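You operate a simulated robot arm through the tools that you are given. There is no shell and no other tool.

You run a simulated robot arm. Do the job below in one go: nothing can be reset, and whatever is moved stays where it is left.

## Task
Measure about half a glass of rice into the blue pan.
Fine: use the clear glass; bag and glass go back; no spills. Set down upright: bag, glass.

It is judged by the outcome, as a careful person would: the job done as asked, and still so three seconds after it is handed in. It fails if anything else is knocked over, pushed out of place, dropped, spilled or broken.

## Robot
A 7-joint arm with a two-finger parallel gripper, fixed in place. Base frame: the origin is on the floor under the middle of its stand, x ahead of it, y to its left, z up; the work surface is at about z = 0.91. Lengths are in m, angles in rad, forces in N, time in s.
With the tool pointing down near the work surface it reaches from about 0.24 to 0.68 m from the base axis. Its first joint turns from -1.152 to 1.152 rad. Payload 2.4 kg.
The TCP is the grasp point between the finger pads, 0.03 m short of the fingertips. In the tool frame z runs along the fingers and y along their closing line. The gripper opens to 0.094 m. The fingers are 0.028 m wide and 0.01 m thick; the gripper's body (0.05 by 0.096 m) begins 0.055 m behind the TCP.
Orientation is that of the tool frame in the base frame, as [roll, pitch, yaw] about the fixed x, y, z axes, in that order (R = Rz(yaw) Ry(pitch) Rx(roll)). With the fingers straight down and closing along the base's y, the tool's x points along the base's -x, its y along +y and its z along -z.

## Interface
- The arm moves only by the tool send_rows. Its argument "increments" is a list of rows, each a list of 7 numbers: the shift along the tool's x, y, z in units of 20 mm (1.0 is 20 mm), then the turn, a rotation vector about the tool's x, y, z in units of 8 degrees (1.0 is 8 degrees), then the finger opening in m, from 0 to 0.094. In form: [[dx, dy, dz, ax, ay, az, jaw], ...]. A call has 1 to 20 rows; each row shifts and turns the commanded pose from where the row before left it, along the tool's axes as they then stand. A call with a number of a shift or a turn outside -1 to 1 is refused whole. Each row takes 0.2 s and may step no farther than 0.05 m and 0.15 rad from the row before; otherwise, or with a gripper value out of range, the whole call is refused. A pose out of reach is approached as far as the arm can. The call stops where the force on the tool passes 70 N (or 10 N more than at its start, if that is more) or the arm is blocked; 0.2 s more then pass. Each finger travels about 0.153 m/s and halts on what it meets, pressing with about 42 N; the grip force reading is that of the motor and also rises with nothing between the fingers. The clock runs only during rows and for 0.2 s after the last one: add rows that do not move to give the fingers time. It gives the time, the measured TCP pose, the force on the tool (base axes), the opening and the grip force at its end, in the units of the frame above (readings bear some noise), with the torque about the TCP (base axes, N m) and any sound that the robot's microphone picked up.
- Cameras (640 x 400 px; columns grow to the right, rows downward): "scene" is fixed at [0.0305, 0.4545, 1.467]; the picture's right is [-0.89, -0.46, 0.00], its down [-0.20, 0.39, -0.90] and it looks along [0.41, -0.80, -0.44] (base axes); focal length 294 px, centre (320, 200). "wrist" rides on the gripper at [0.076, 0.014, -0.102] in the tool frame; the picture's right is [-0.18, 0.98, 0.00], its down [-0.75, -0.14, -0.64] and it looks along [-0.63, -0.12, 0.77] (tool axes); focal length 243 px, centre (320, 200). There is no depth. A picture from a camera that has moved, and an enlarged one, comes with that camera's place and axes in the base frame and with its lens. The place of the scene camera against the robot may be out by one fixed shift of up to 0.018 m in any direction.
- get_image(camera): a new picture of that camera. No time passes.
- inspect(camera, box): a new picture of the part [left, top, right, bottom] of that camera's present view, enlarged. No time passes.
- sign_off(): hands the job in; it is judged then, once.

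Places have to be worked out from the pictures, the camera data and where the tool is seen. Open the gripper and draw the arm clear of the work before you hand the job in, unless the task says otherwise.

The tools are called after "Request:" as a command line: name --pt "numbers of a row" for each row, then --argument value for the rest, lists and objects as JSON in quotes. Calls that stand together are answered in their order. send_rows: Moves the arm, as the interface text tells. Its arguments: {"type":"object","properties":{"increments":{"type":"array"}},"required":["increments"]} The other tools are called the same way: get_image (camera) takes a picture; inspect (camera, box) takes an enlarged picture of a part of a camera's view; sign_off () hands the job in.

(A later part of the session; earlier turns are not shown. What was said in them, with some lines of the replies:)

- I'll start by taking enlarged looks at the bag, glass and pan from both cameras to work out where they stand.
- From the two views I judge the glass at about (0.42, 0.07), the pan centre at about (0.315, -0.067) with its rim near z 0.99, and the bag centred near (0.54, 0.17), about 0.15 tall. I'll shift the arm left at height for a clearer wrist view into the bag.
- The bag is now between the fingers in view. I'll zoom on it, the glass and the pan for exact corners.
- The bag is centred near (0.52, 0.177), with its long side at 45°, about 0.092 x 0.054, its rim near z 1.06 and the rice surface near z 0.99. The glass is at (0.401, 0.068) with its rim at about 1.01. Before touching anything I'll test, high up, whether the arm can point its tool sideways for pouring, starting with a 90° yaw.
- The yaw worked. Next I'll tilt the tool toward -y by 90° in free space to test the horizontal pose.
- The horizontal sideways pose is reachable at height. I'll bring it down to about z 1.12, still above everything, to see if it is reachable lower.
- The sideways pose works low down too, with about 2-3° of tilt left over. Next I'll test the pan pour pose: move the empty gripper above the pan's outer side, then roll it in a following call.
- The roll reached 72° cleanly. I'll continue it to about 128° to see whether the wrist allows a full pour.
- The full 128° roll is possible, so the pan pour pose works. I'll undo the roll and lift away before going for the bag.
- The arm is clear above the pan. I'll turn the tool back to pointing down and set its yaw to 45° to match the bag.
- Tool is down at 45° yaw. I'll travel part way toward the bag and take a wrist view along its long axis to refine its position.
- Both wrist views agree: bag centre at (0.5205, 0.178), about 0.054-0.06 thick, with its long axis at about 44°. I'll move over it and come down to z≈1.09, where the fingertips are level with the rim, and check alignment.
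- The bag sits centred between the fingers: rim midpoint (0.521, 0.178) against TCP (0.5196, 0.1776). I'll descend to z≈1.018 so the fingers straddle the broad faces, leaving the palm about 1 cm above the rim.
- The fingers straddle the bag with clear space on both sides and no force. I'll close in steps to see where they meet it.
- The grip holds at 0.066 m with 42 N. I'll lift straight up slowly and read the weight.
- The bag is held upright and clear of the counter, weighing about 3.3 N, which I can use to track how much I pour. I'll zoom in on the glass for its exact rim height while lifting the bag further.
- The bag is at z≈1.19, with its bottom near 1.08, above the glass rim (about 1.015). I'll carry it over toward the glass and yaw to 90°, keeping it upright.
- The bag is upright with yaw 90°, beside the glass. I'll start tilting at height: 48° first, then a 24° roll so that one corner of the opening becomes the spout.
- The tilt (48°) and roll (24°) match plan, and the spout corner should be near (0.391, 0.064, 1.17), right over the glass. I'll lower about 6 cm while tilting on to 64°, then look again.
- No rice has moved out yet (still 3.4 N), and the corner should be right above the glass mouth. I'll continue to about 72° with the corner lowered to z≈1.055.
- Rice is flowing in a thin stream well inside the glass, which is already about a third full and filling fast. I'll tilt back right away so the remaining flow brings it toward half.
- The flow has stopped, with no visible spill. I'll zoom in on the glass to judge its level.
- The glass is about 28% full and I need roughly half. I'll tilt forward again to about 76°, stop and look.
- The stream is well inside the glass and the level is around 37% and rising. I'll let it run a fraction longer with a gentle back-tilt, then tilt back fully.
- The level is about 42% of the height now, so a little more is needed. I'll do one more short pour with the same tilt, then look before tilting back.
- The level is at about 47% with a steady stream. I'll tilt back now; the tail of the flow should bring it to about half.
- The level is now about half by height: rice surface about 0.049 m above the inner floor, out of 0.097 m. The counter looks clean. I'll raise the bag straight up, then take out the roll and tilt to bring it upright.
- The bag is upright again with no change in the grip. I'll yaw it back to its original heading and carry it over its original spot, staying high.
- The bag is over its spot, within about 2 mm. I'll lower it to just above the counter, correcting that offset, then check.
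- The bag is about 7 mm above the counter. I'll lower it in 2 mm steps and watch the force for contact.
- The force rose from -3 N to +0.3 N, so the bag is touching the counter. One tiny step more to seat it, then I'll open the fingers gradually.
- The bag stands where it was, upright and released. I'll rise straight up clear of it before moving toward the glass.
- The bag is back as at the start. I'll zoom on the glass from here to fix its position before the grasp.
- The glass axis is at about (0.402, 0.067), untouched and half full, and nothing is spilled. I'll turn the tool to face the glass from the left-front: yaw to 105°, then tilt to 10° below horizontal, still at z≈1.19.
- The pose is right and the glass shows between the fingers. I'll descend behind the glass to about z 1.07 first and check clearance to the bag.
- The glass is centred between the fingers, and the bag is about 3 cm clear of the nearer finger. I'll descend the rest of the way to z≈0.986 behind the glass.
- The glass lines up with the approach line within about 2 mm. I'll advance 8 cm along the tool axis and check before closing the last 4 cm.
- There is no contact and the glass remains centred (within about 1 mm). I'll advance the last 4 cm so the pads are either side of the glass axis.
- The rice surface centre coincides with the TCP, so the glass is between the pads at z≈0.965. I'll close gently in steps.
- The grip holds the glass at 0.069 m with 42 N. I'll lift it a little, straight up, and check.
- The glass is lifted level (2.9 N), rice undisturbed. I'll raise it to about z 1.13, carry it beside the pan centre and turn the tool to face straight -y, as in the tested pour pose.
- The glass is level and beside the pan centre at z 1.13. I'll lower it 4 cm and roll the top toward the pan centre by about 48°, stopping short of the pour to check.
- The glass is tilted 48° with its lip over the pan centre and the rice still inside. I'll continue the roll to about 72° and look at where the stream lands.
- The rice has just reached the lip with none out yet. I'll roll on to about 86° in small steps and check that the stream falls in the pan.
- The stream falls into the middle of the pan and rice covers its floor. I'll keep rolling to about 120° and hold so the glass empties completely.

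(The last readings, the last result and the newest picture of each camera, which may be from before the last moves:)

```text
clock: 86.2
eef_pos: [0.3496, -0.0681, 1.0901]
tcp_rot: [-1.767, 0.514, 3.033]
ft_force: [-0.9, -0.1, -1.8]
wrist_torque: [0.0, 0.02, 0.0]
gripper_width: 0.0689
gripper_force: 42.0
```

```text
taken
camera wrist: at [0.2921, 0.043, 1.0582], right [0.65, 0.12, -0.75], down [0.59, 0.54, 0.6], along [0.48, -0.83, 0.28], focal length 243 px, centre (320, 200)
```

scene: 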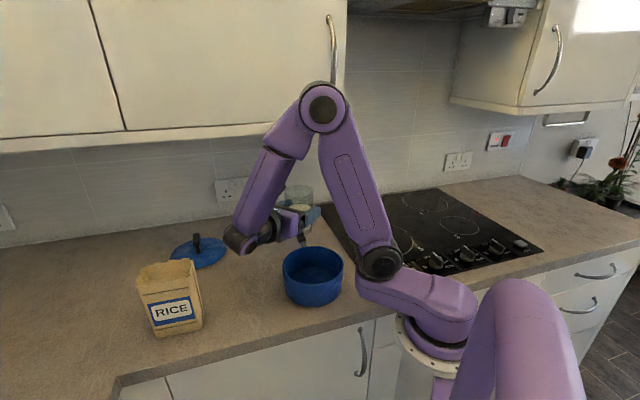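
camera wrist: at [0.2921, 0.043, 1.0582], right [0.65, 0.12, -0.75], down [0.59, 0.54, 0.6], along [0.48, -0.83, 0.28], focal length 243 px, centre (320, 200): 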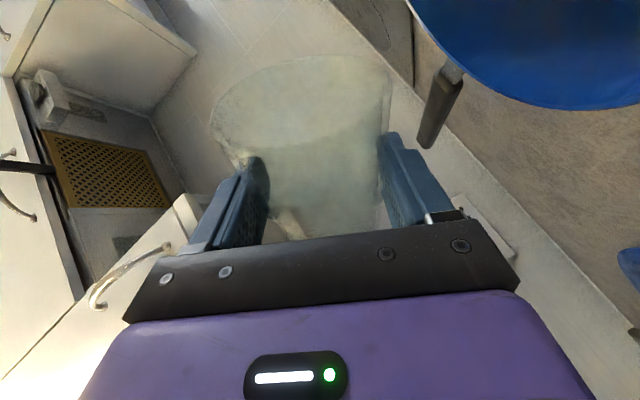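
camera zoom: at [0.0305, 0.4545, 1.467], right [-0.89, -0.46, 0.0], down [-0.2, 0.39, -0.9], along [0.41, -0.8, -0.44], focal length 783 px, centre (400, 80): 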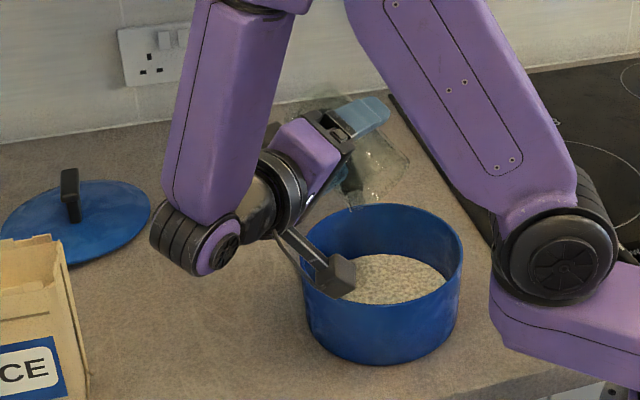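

The glass looks empty and all the rice lies in the pan with none on the counter. I'll roll the glass back upright and raise it.

Request:
send_rows --pt "0 0 0 0 0 -0.9 0.05" --pt "0 0 0 0 0 -0.9 0.05" --pt "0 0 0 0 0 -0.9 0.05" --pt "0 0 0 0 0 -0.9 0.05" --pt "0 0 0 0 0 -0.9 0.05" --pt "0 0 0 0 0 -0.9 0.05" --pt "0 0 0 0 0 -0.9 0.05" --pt "0 0 0 0 0 -0.9 0.05" --pt "0 0 0 0 0 -0.9 0.05" --pt "0 0 0 0 0 -0.9 0.05" --pt "0 0 0 0 0 -0.9 0.05" --pt "0 0 0 0 0 -0.9 0.05" --pt "0 0 0 0 0 -0.9 0.05" --pt "0 0 0 0 0 -0.9 0.05" --pt "0 0 0 0 0 -0.9 0.05" --pt "0 0 0 0 0 -0.9 0.05" --pt "0 0 0 0 0 -0.6 0.05" --pt "0 0 0 0 0 0 0.05"

Request:
inspect --camera "scene" --box '[210, 170, 370, 320]'

Request:
get_image --camera "wrist"

```text
clock: 90.0
eef_pos: [0.3495, -0.0675, 1.089]
tcp_rot: [3.125, -1.4, -1.569]
ft_force: [-0.1, -0.5, -2.1]
wrist_torque: [0.01, -0.02, -0.01]
gripper_width: 0.0687
gripper_force: 41.8
```

```text
2.67 times, centred on (290, 245) of scene
camera zoom: at [0.0305, 0.4545, 1.467], right [-0.89, -0.46, 0.0], down [-0.2, 0.39, -0.9], along [0.41, -0.8, -0.44], focal length 783 px, centre (400, 80)
```

zoom: 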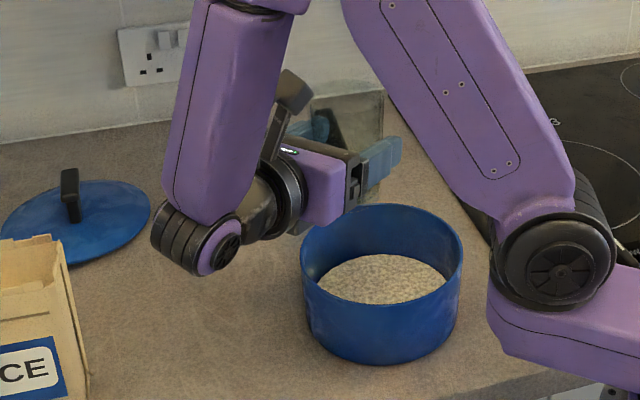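

```text
taken
camera wrist: at [0.3359, 0.0208, 1.183], right [-0.98, 0.04, -0.18], down [0.15, 0.76, -0.63], along [0.11, -0.65, -0.75], focal length 243 px, centre (320, 200)
```

wrist: 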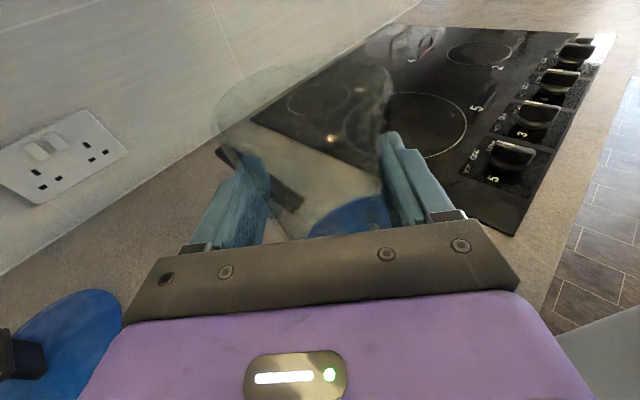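

The glass is upright and empty, and the pan holds the rice. I'll raise, yaw back to the grasp heading and carry the glass back above its original spot.

Request:
send_rows --pt "0.7 0 -0.12 0 0 0 0.05" --pt "0.8 0 -0.137 0 0 0 0.05" --pt "0.55 0 -0.094 0 0 0 0.05" --pt "0 0 0 0.631 0 -0.108 0.05" --pt "0 0 0 0.631 0 -0.108 0.05" --pt "0 0 0 0.631 0 -0.108 0.05" --pt "-0.0715 -0.307 -0.4165 0 0 0 0.05" --pt "-0.143 -0.6136 -0.833 0 0 0 0.05" --pt "-0.143 -0.6136 -0.833 0 0 0 0.05" --pt "-0.143 -0.6136 -0.833 0 0 0 0.05" --pt "-0.143 -0.6136 -0.833 0 0 0 0.05" --pt "-0.143 -0.6136 -0.833 0 0 0 0.05" --pt "-0.143 -0.6136 -0.833 0 0 0 0.05" --pt "-0.0715 -0.307 -0.4165 0 0 0 0.05" --pt "0 0 0 0 0 0 0.05"

Request:
get_image --camera "wrist"

Request:
get_image --camera "scene"

```text
clock: 93.2
eef_pos: [0.4023, 0.0678, 1.1316]
tcp_rot: [3.136, -1.399, -1.309]
ft_force: [0.6, 0.0, -1.6]
wrist_torque: [0.06, 0.0, -0.04]
gripper_width: 0.0684
gripper_force: 41.7
```

```text
taken
camera wrist: at [0.3664, 0.1499, 1.2249], right [-0.96, -0.22, -0.18], down [-0.06, 0.77, -0.63], along [0.28, -0.6, -0.75], focal length 243 px, centre (320, 200)
```

wrist: 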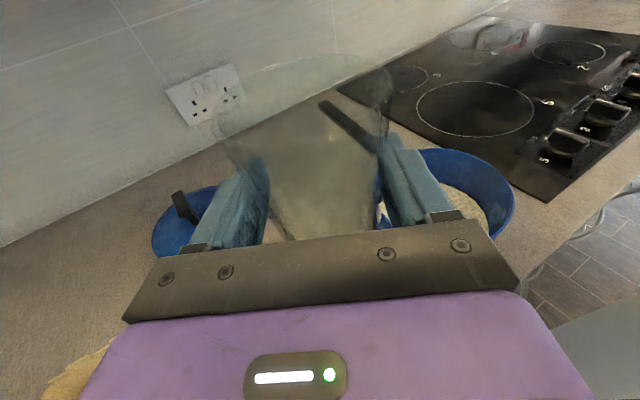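

```text
taken
```

scene: 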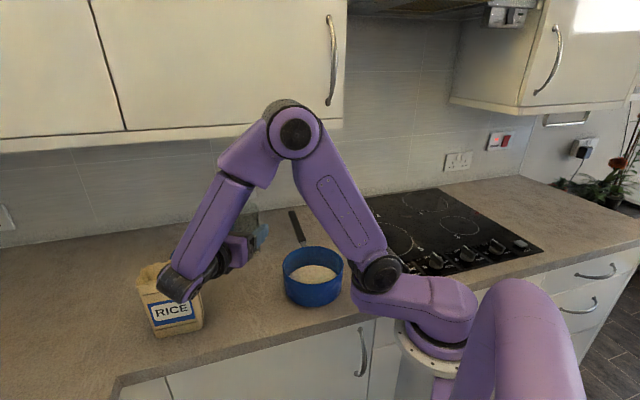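

The TCP is back over the glass's original spot within about 1.5 mm. I'll descend vertically to about 1.4 cm above the set-down height.

Request:
send_rows --pt "-0.6 0 0.104 0 0 0 0.05" --pt "-0.985 0 0.171 0 0 0 0.05" --pt "-0.985 0 0.171 0 0 0 0.05" --pt "-0.985 0 0.171 0 0 0 0.05" --pt "-0.985 0 0.171 0 0 0 0.05" --pt "-0.985 0 0.171 0 0 0 0.05" --pt "-0.985 0 0.171 0 0 0 0.05" --pt "-0.7 0 0.121 0 0 0 0.05" --pt "-0.4 0 0.069 0 0 0 0.05" --pt "0 0 0 0 0 0 0.05"

Request:
get_image --camera "wrist"

```text
clock: 95.4
eef_pos: [0.4017, 0.0683, 0.9776]
tcp_rot: [-3.141, -1.4, -1.314]
ft_force: [-0.4, 0.1, -1.5]
wrist_torque: [0.0, 0.01, 0.02]
gripper_width: 0.0682
gripper_force: 41.8
```

```text
taken
camera wrist: at [0.3667, 0.1504, 1.0703], right [-0.96, -0.22, -0.18], down [-0.06, 0.77, -0.63], along [0.28, -0.6, -0.75], focal length 243 px, centre (320, 200)
```

wrist: 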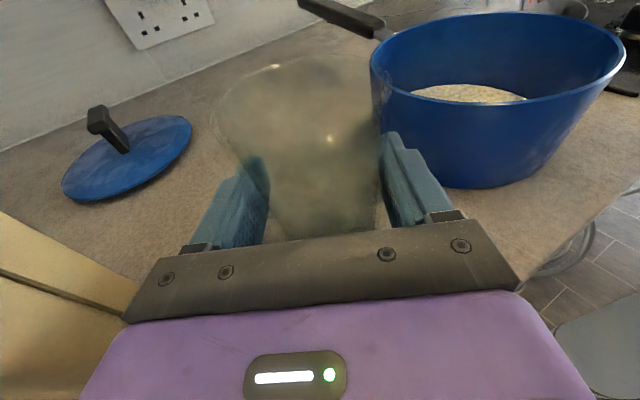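

The finger opening has crept from 0.0694 to 0.0682 m, so the tapered glass may have shifted slightly in the grip. I'll look closely at it before setting it down.

Request:
inspect --camera "scene" --box '[210, 240, 300, 330]'

Request:
inspect --camera "wrist" --box '[180, 30, 420, 250]'

```text
4.44 times, centred on (255, 285) of scene
camera zoom: at [0.0305, 0.4545, 1.467], right [-0.89, -0.46, 0.0], down [-0.2, 0.39, -0.9], along [0.41, -0.8, -0.44], focal length 1304 px, centre (609, -178)
```

zoom: 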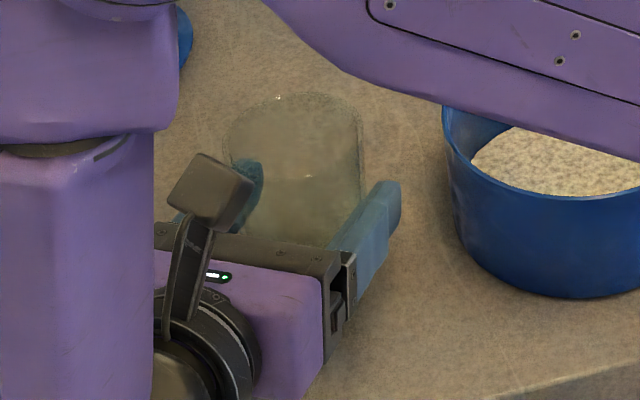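

```text
1.82 times, centred on (300, 140) of wrist
camera zoom: at [0.3667, 0.1504, 1.0703], right [-0.96, -0.22, -0.18], down [-0.06, 0.77, -0.63], along [0.28, -0.6, -0.75], focal length 441 px, centre (356, 309)
```

zoom: 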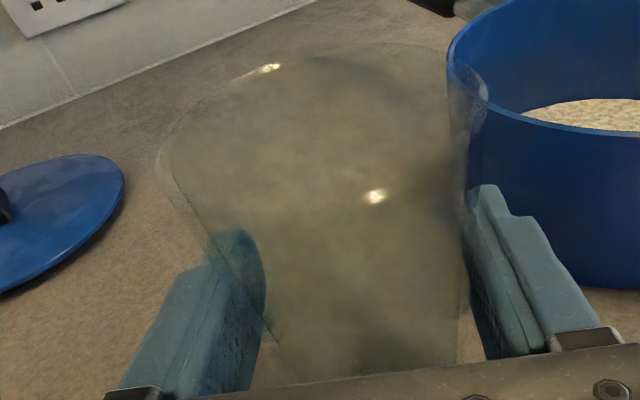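

The glass looks upright, perhaps risen a few millimetres in the grip. I'll lower slowly and watch the force reading (about -1.7 N free) for contact.

Request:
send_rows --pt "-0.2 0 0.035 0 0 0 0.05" --pt "-0.15 0 0.026 0 0 0 0.05" --pt "-0.1 0 0.017 0 0 0 0.05" --pt "0 0 0 0 0 0 0.05"

```text
clock: 96.4
eef_pos: [0.402, 0.0697, 0.9681]
tcp_rot: [3.14, -1.4, -1.312]
ft_force: [-0.4, -0.4, -1.6]
wrist_torque: [0.02, 0.01, -0.01]
gripper_width: 0.0686
gripper_force: 41.7
```

Request:
send_rows --pt "-0.07 0 0.012 0 0 0 0.05" --pt "-0.06 0 0.01 0 0 0 0.05" --pt "0 0 0 0 0 0 0.05"

```text
clock: 97.2
eef_pos: [0.4021, 0.068, 0.9651]
tcp_rot: [3.138, -1.402, -1.313]
ft_force: [0.2, 0.1, 1.6]
wrist_torque: [-0.01, 0.14, -0.02]
gripper_width: 0.0684
gripper_force: 41.7
```

Contact: the force went to +1.6 N at z≈0.965, the same height as when I picked it up, so the glass is standing on the counter. I'll open the fingers gently in small steps.

Request:
send_rows --pt "0 0 0 0 0 0 0.066" --pt "0 0 0 0 0 0 0.069" --pt "0 0 0 0 0 0 0.071" --pt "0 0 0 0 0 0 0.074" --pt "0 0 0 0 0 0 0.08" --pt "0 0 0 0 0 0 0.088" --pt "0 0 0 0 0 0 0.094" --pt "0 0 0 0 0 0 0.094"

Request:
get_image --camera "wrist"

Request:
inspect --camera "scene" --box '[210, 240, 300, 330]'

```text
clock: 99.0
eef_pos: [0.4019, 0.0669, 0.9654]
tcp_rot: [3.141, -1.4, -1.313]
ft_force: [-0.7, 0.7, 0.0]
wrist_torque: [0.02, 0.0, -0.02]
gripper_width: 0.0941
gripper_force: 0.0
```

```text
taken
camera wrist: at [0.3669, 0.1506, 1.058], right [-0.96, -0.22, -0.18], down [-0.06, 0.77, -0.63], along [0.28, -0.6, -0.75], focal length 243 px, centre (320, 200)
```

wrist: 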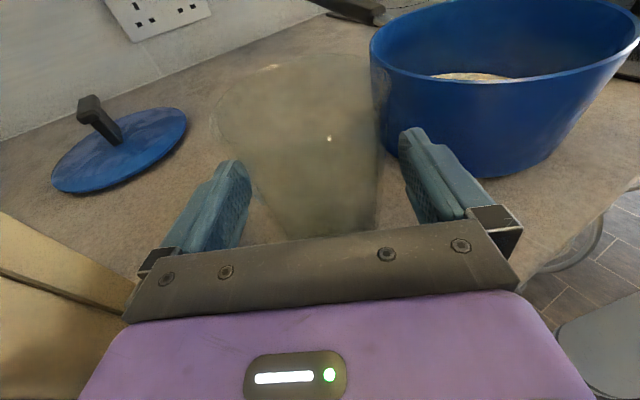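

```text
4.44 times, centred on (255, 285) of scene
camera zoom: at [0.0305, 0.4545, 1.467], right [-0.89, -0.46, 0.0], down [-0.2, 0.39, -0.9], along [0.41, -0.8, -0.44], focal length 1304 px, centre (609, -178)
```

zoom: 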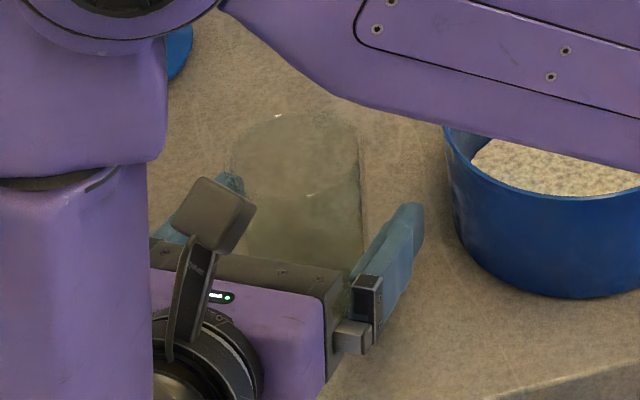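

The glass stands free and upright between the open fingers. I'll back straight out along the tool axis the way I came in.

Request:
send_rows --pt "0 0 -0.4 0 0 0 0.094" --pt "0 0 -0.7 0 0 0 0.094" --pt "0 0 -0.8 0 0 0 0.094" --pt "0 0 -0.8 0 0 0 0.094" --pt "0 0 -0.8 0 0 0 0.094" --pt "0 0 -0.8 0 0 0 0.094" --pt "0 0 -0.8 0 0 0 0.094" --pt "0 0 -0.8 0 0 0 0.094" --pt "0 0 0 0 0 0 0.094"

Request:
get_image --camera "wrist"

Request:
get_image --camera "scene"

```text
clock: 101.0
eef_pos: [0.3739, 0.1829, 0.9848]
tcp_rot: [3.136, -1.399, -1.31]
ft_force: [-0.5, 0.3, -0.1]
wrist_torque: [-0.02, 0.04, 0.0]
gripper_width: 0.0939
gripper_force: 0.0
```

```text
taken
camera wrist: at [0.3376, 0.2644, 1.0781], right [-0.96, -0.22, -0.18], down [-0.06, 0.77, -0.63], along [0.28, -0.6, -0.75], focal length 243 px, centre (320, 200)
```

wrist: 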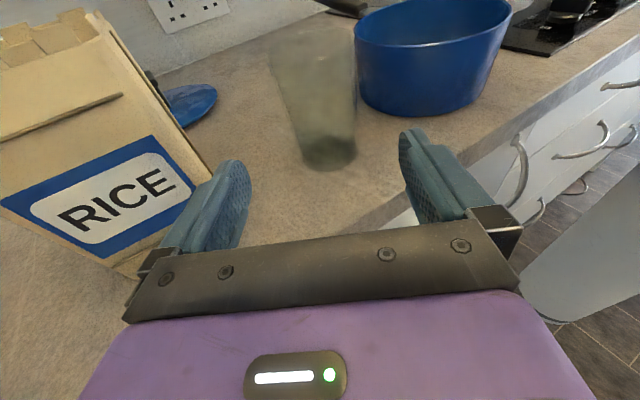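

```text
taken
```

scene: 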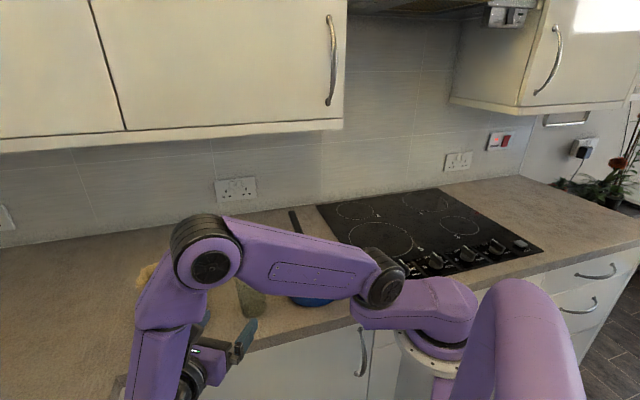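

The gripper is clear of the glass, which is standing upright. I'll rise straight up, easing slightly away from the bag.

Request:
send_rows --pt "0.5 0.1 -0.087 0 0 0 0.094" --pt "0.9 0.1 -0.155 0 0 0 0.094" --pt "0.9 0.1 -0.155 0 0 0 0.094" --pt "0.95 0 -0.164 0 0 0 0.094" --pt "0.95 0 -0.164 0 0 0 0.094" --pt "0.95 0 -0.164 0 0 0 0.094" --pt "0.95 0 -0.164 0 0 0 0.094" --pt "0.95 0 -0.164 0 0 0 0.094" --pt "0.95 0 -0.164 0 0 0 0.094" --pt "0.95 0 -0.164 0 0 0 0.094" --pt "0.95 0 -0.164 0 0 0 0.094" --pt "0.95 0 -0.164 0 0 0 0.094" --pt "0.95 0 -0.164 0 0 0 0.094" --pt "0.95 0 -0.164 0 0 0 0.094"

Request:
get_image --camera "scene"

```text
clock: 104.0
eef_pos: [0.3654, 0.1803, 1.245]
tcp_rot: [3.134, -1.4, -1.309]
ft_force: [0.5, 0.4, -0.1]
wrist_torque: [0.0, 0.0, -0.03]
gripper_width: 0.0938
gripper_force: 0.0
```

```text
taken
```

scene: 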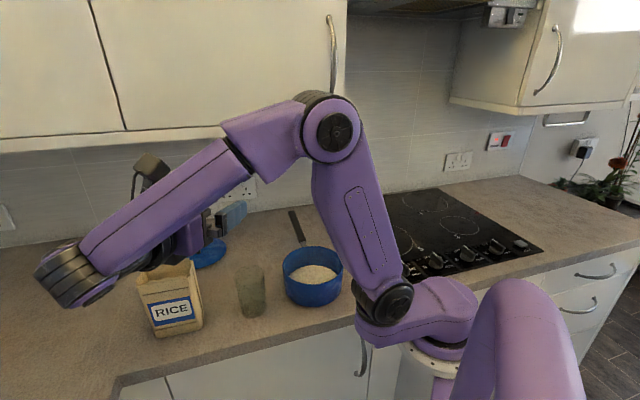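

Everything stands in place. I'll turn the tool back down and raise it to the starting height, clear of the work, then do a final check.

Request:
send_rows --pt "0.8 0 -0.14 0 -1 0 0.094" --pt "0.8 0 -0.3 0 -1 0 0.094" --pt "0.6 0 -0.4 0 -1 0 0.094" --pt "0.5 0 -0.5 0 -1 0 0.094" --pt "0 0 0 0 -1 0 0.094" --pt "0 0 0 0 -1 0 0.094" --pt "0 0 0 0 -1 0 0.094" --pt "0 0 0 0 -1 0 0.094" --pt "0 0 0 0 -1 0 0.094" --pt "0 0 0 0 -1 0 0.094" --pt "0 0 0 0 0 0 0.094"

Request:
get_image --camera "scene"

Request:
inspect --camera "scene" --box '[120, 200, 360, 350]'

Request:
get_image --camera "wrist"

```text
clock: 106.4
eef_pos: [0.3655, 0.1856, 1.3069]
tcp_rot: [3.14, -0.003, -1.314]
ft_force: [-0.2, -0.1, 1.0]
wrist_torque: [0.01, 0.01, 0.03]
gripper_width: 0.094
gripper_force: 0.1
```

```text
taken
```

scene: 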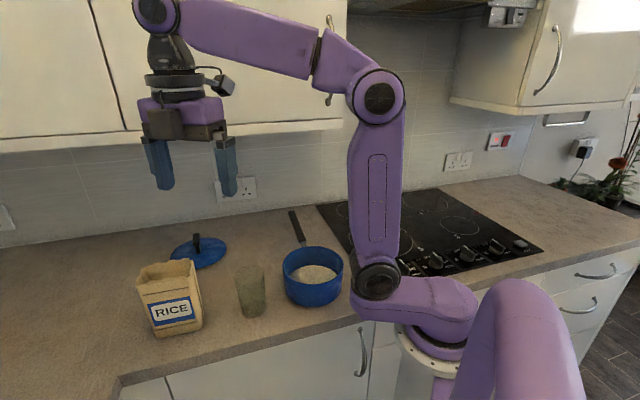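

```text
2.67 times, centred on (240, 275) of scene
camera zoom: at [0.0305, 0.4545, 1.467], right [-0.89, -0.46, 0.0], down [-0.2, 0.39, -0.9], along [0.41, -0.8, -0.44], focal length 783 px, centre (533, 0)
```

zoom: 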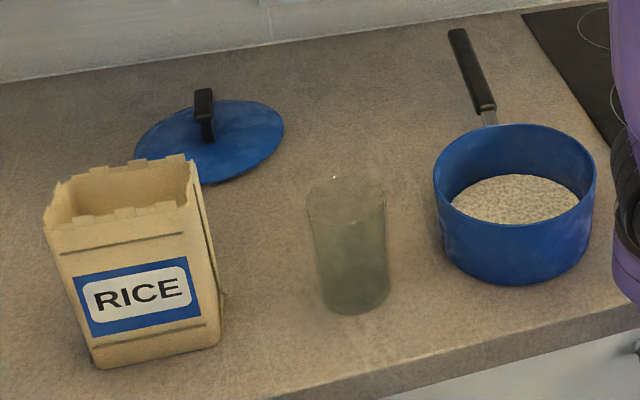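

```text
taken
camera wrist: at [0.3716, 0.1085, 1.4092], right [-1.0, -0.07, 0.0], down [-0.06, 0.77, 0.64], along [-0.05, 0.64, -0.77], focal length 243 px, centre (320, 200)
```

wrist: 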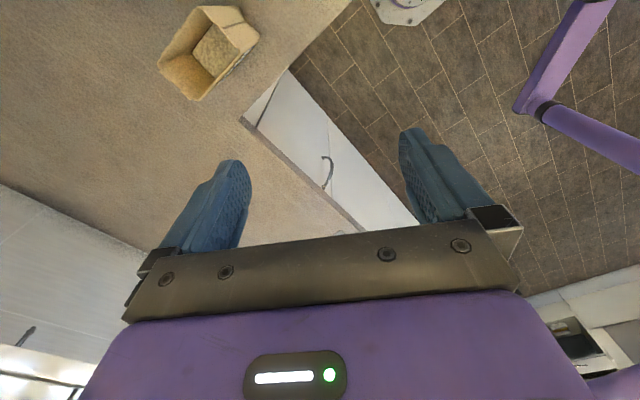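

The bag, glass, lid and pan match their starting places, and the rice is in the pan. One last close look at the counter around the glass and pan for stray grains.

Request:
inspect --camera "scene" --box '[200, 240, 290, 330]'

Request:
inspect --camera "scene" --box '[270, 220, 370, 320]'

```text
4.44 times, centred on (245, 285) of scene
camera zoom: at [0.0305, 0.4545, 1.467], right [-0.89, -0.46, 0.0], down [-0.2, 0.39, -0.9], along [0.41, -0.8, -0.44], focal length 1304 px, centre (653, -178)
```

zoom: 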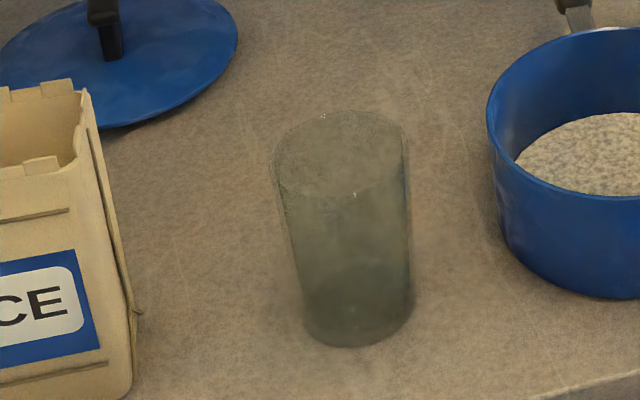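

```text
4.00 times, centred on (320, 270) of scene
camera zoom: at [0.0305, 0.4545, 1.467], right [-0.89, -0.46, 0.0], down [-0.2, 0.39, -0.9], along [0.41, -0.8, -0.44], focal length 1174 px, centre (320, -80)
```

zoom: 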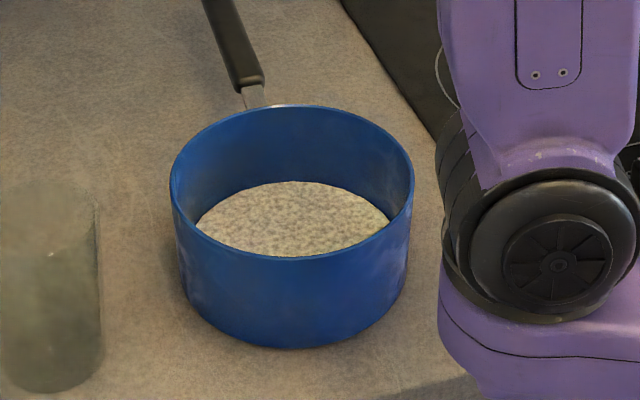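

The counter is clean. The glass is empty and upright, the bag is upright in its place, the rice is in the pan, and the open gripper is well clear, so I'm handing the job in.

Request:
sign_off

```text
The job is handed in.
```

About half a glass of rice is in the blue pan, measured with the clear glass, and I've handed the job in.

- **Amount:** the rice came to about 50% of the glass's height. The glass widens toward the top, so by volume that is slightly less, around 46%. It emptied fully into the pan.
- **Bag and glass:** both are standing upright and, in the pictures, back where they started to within a few millimetres.
- **Spills:** the last close-up pictures of the counter around the glass and pan showed no stray rice. The lid and pan were not moved.
- **Arm:** the gripper is open and raised well clear of the work.
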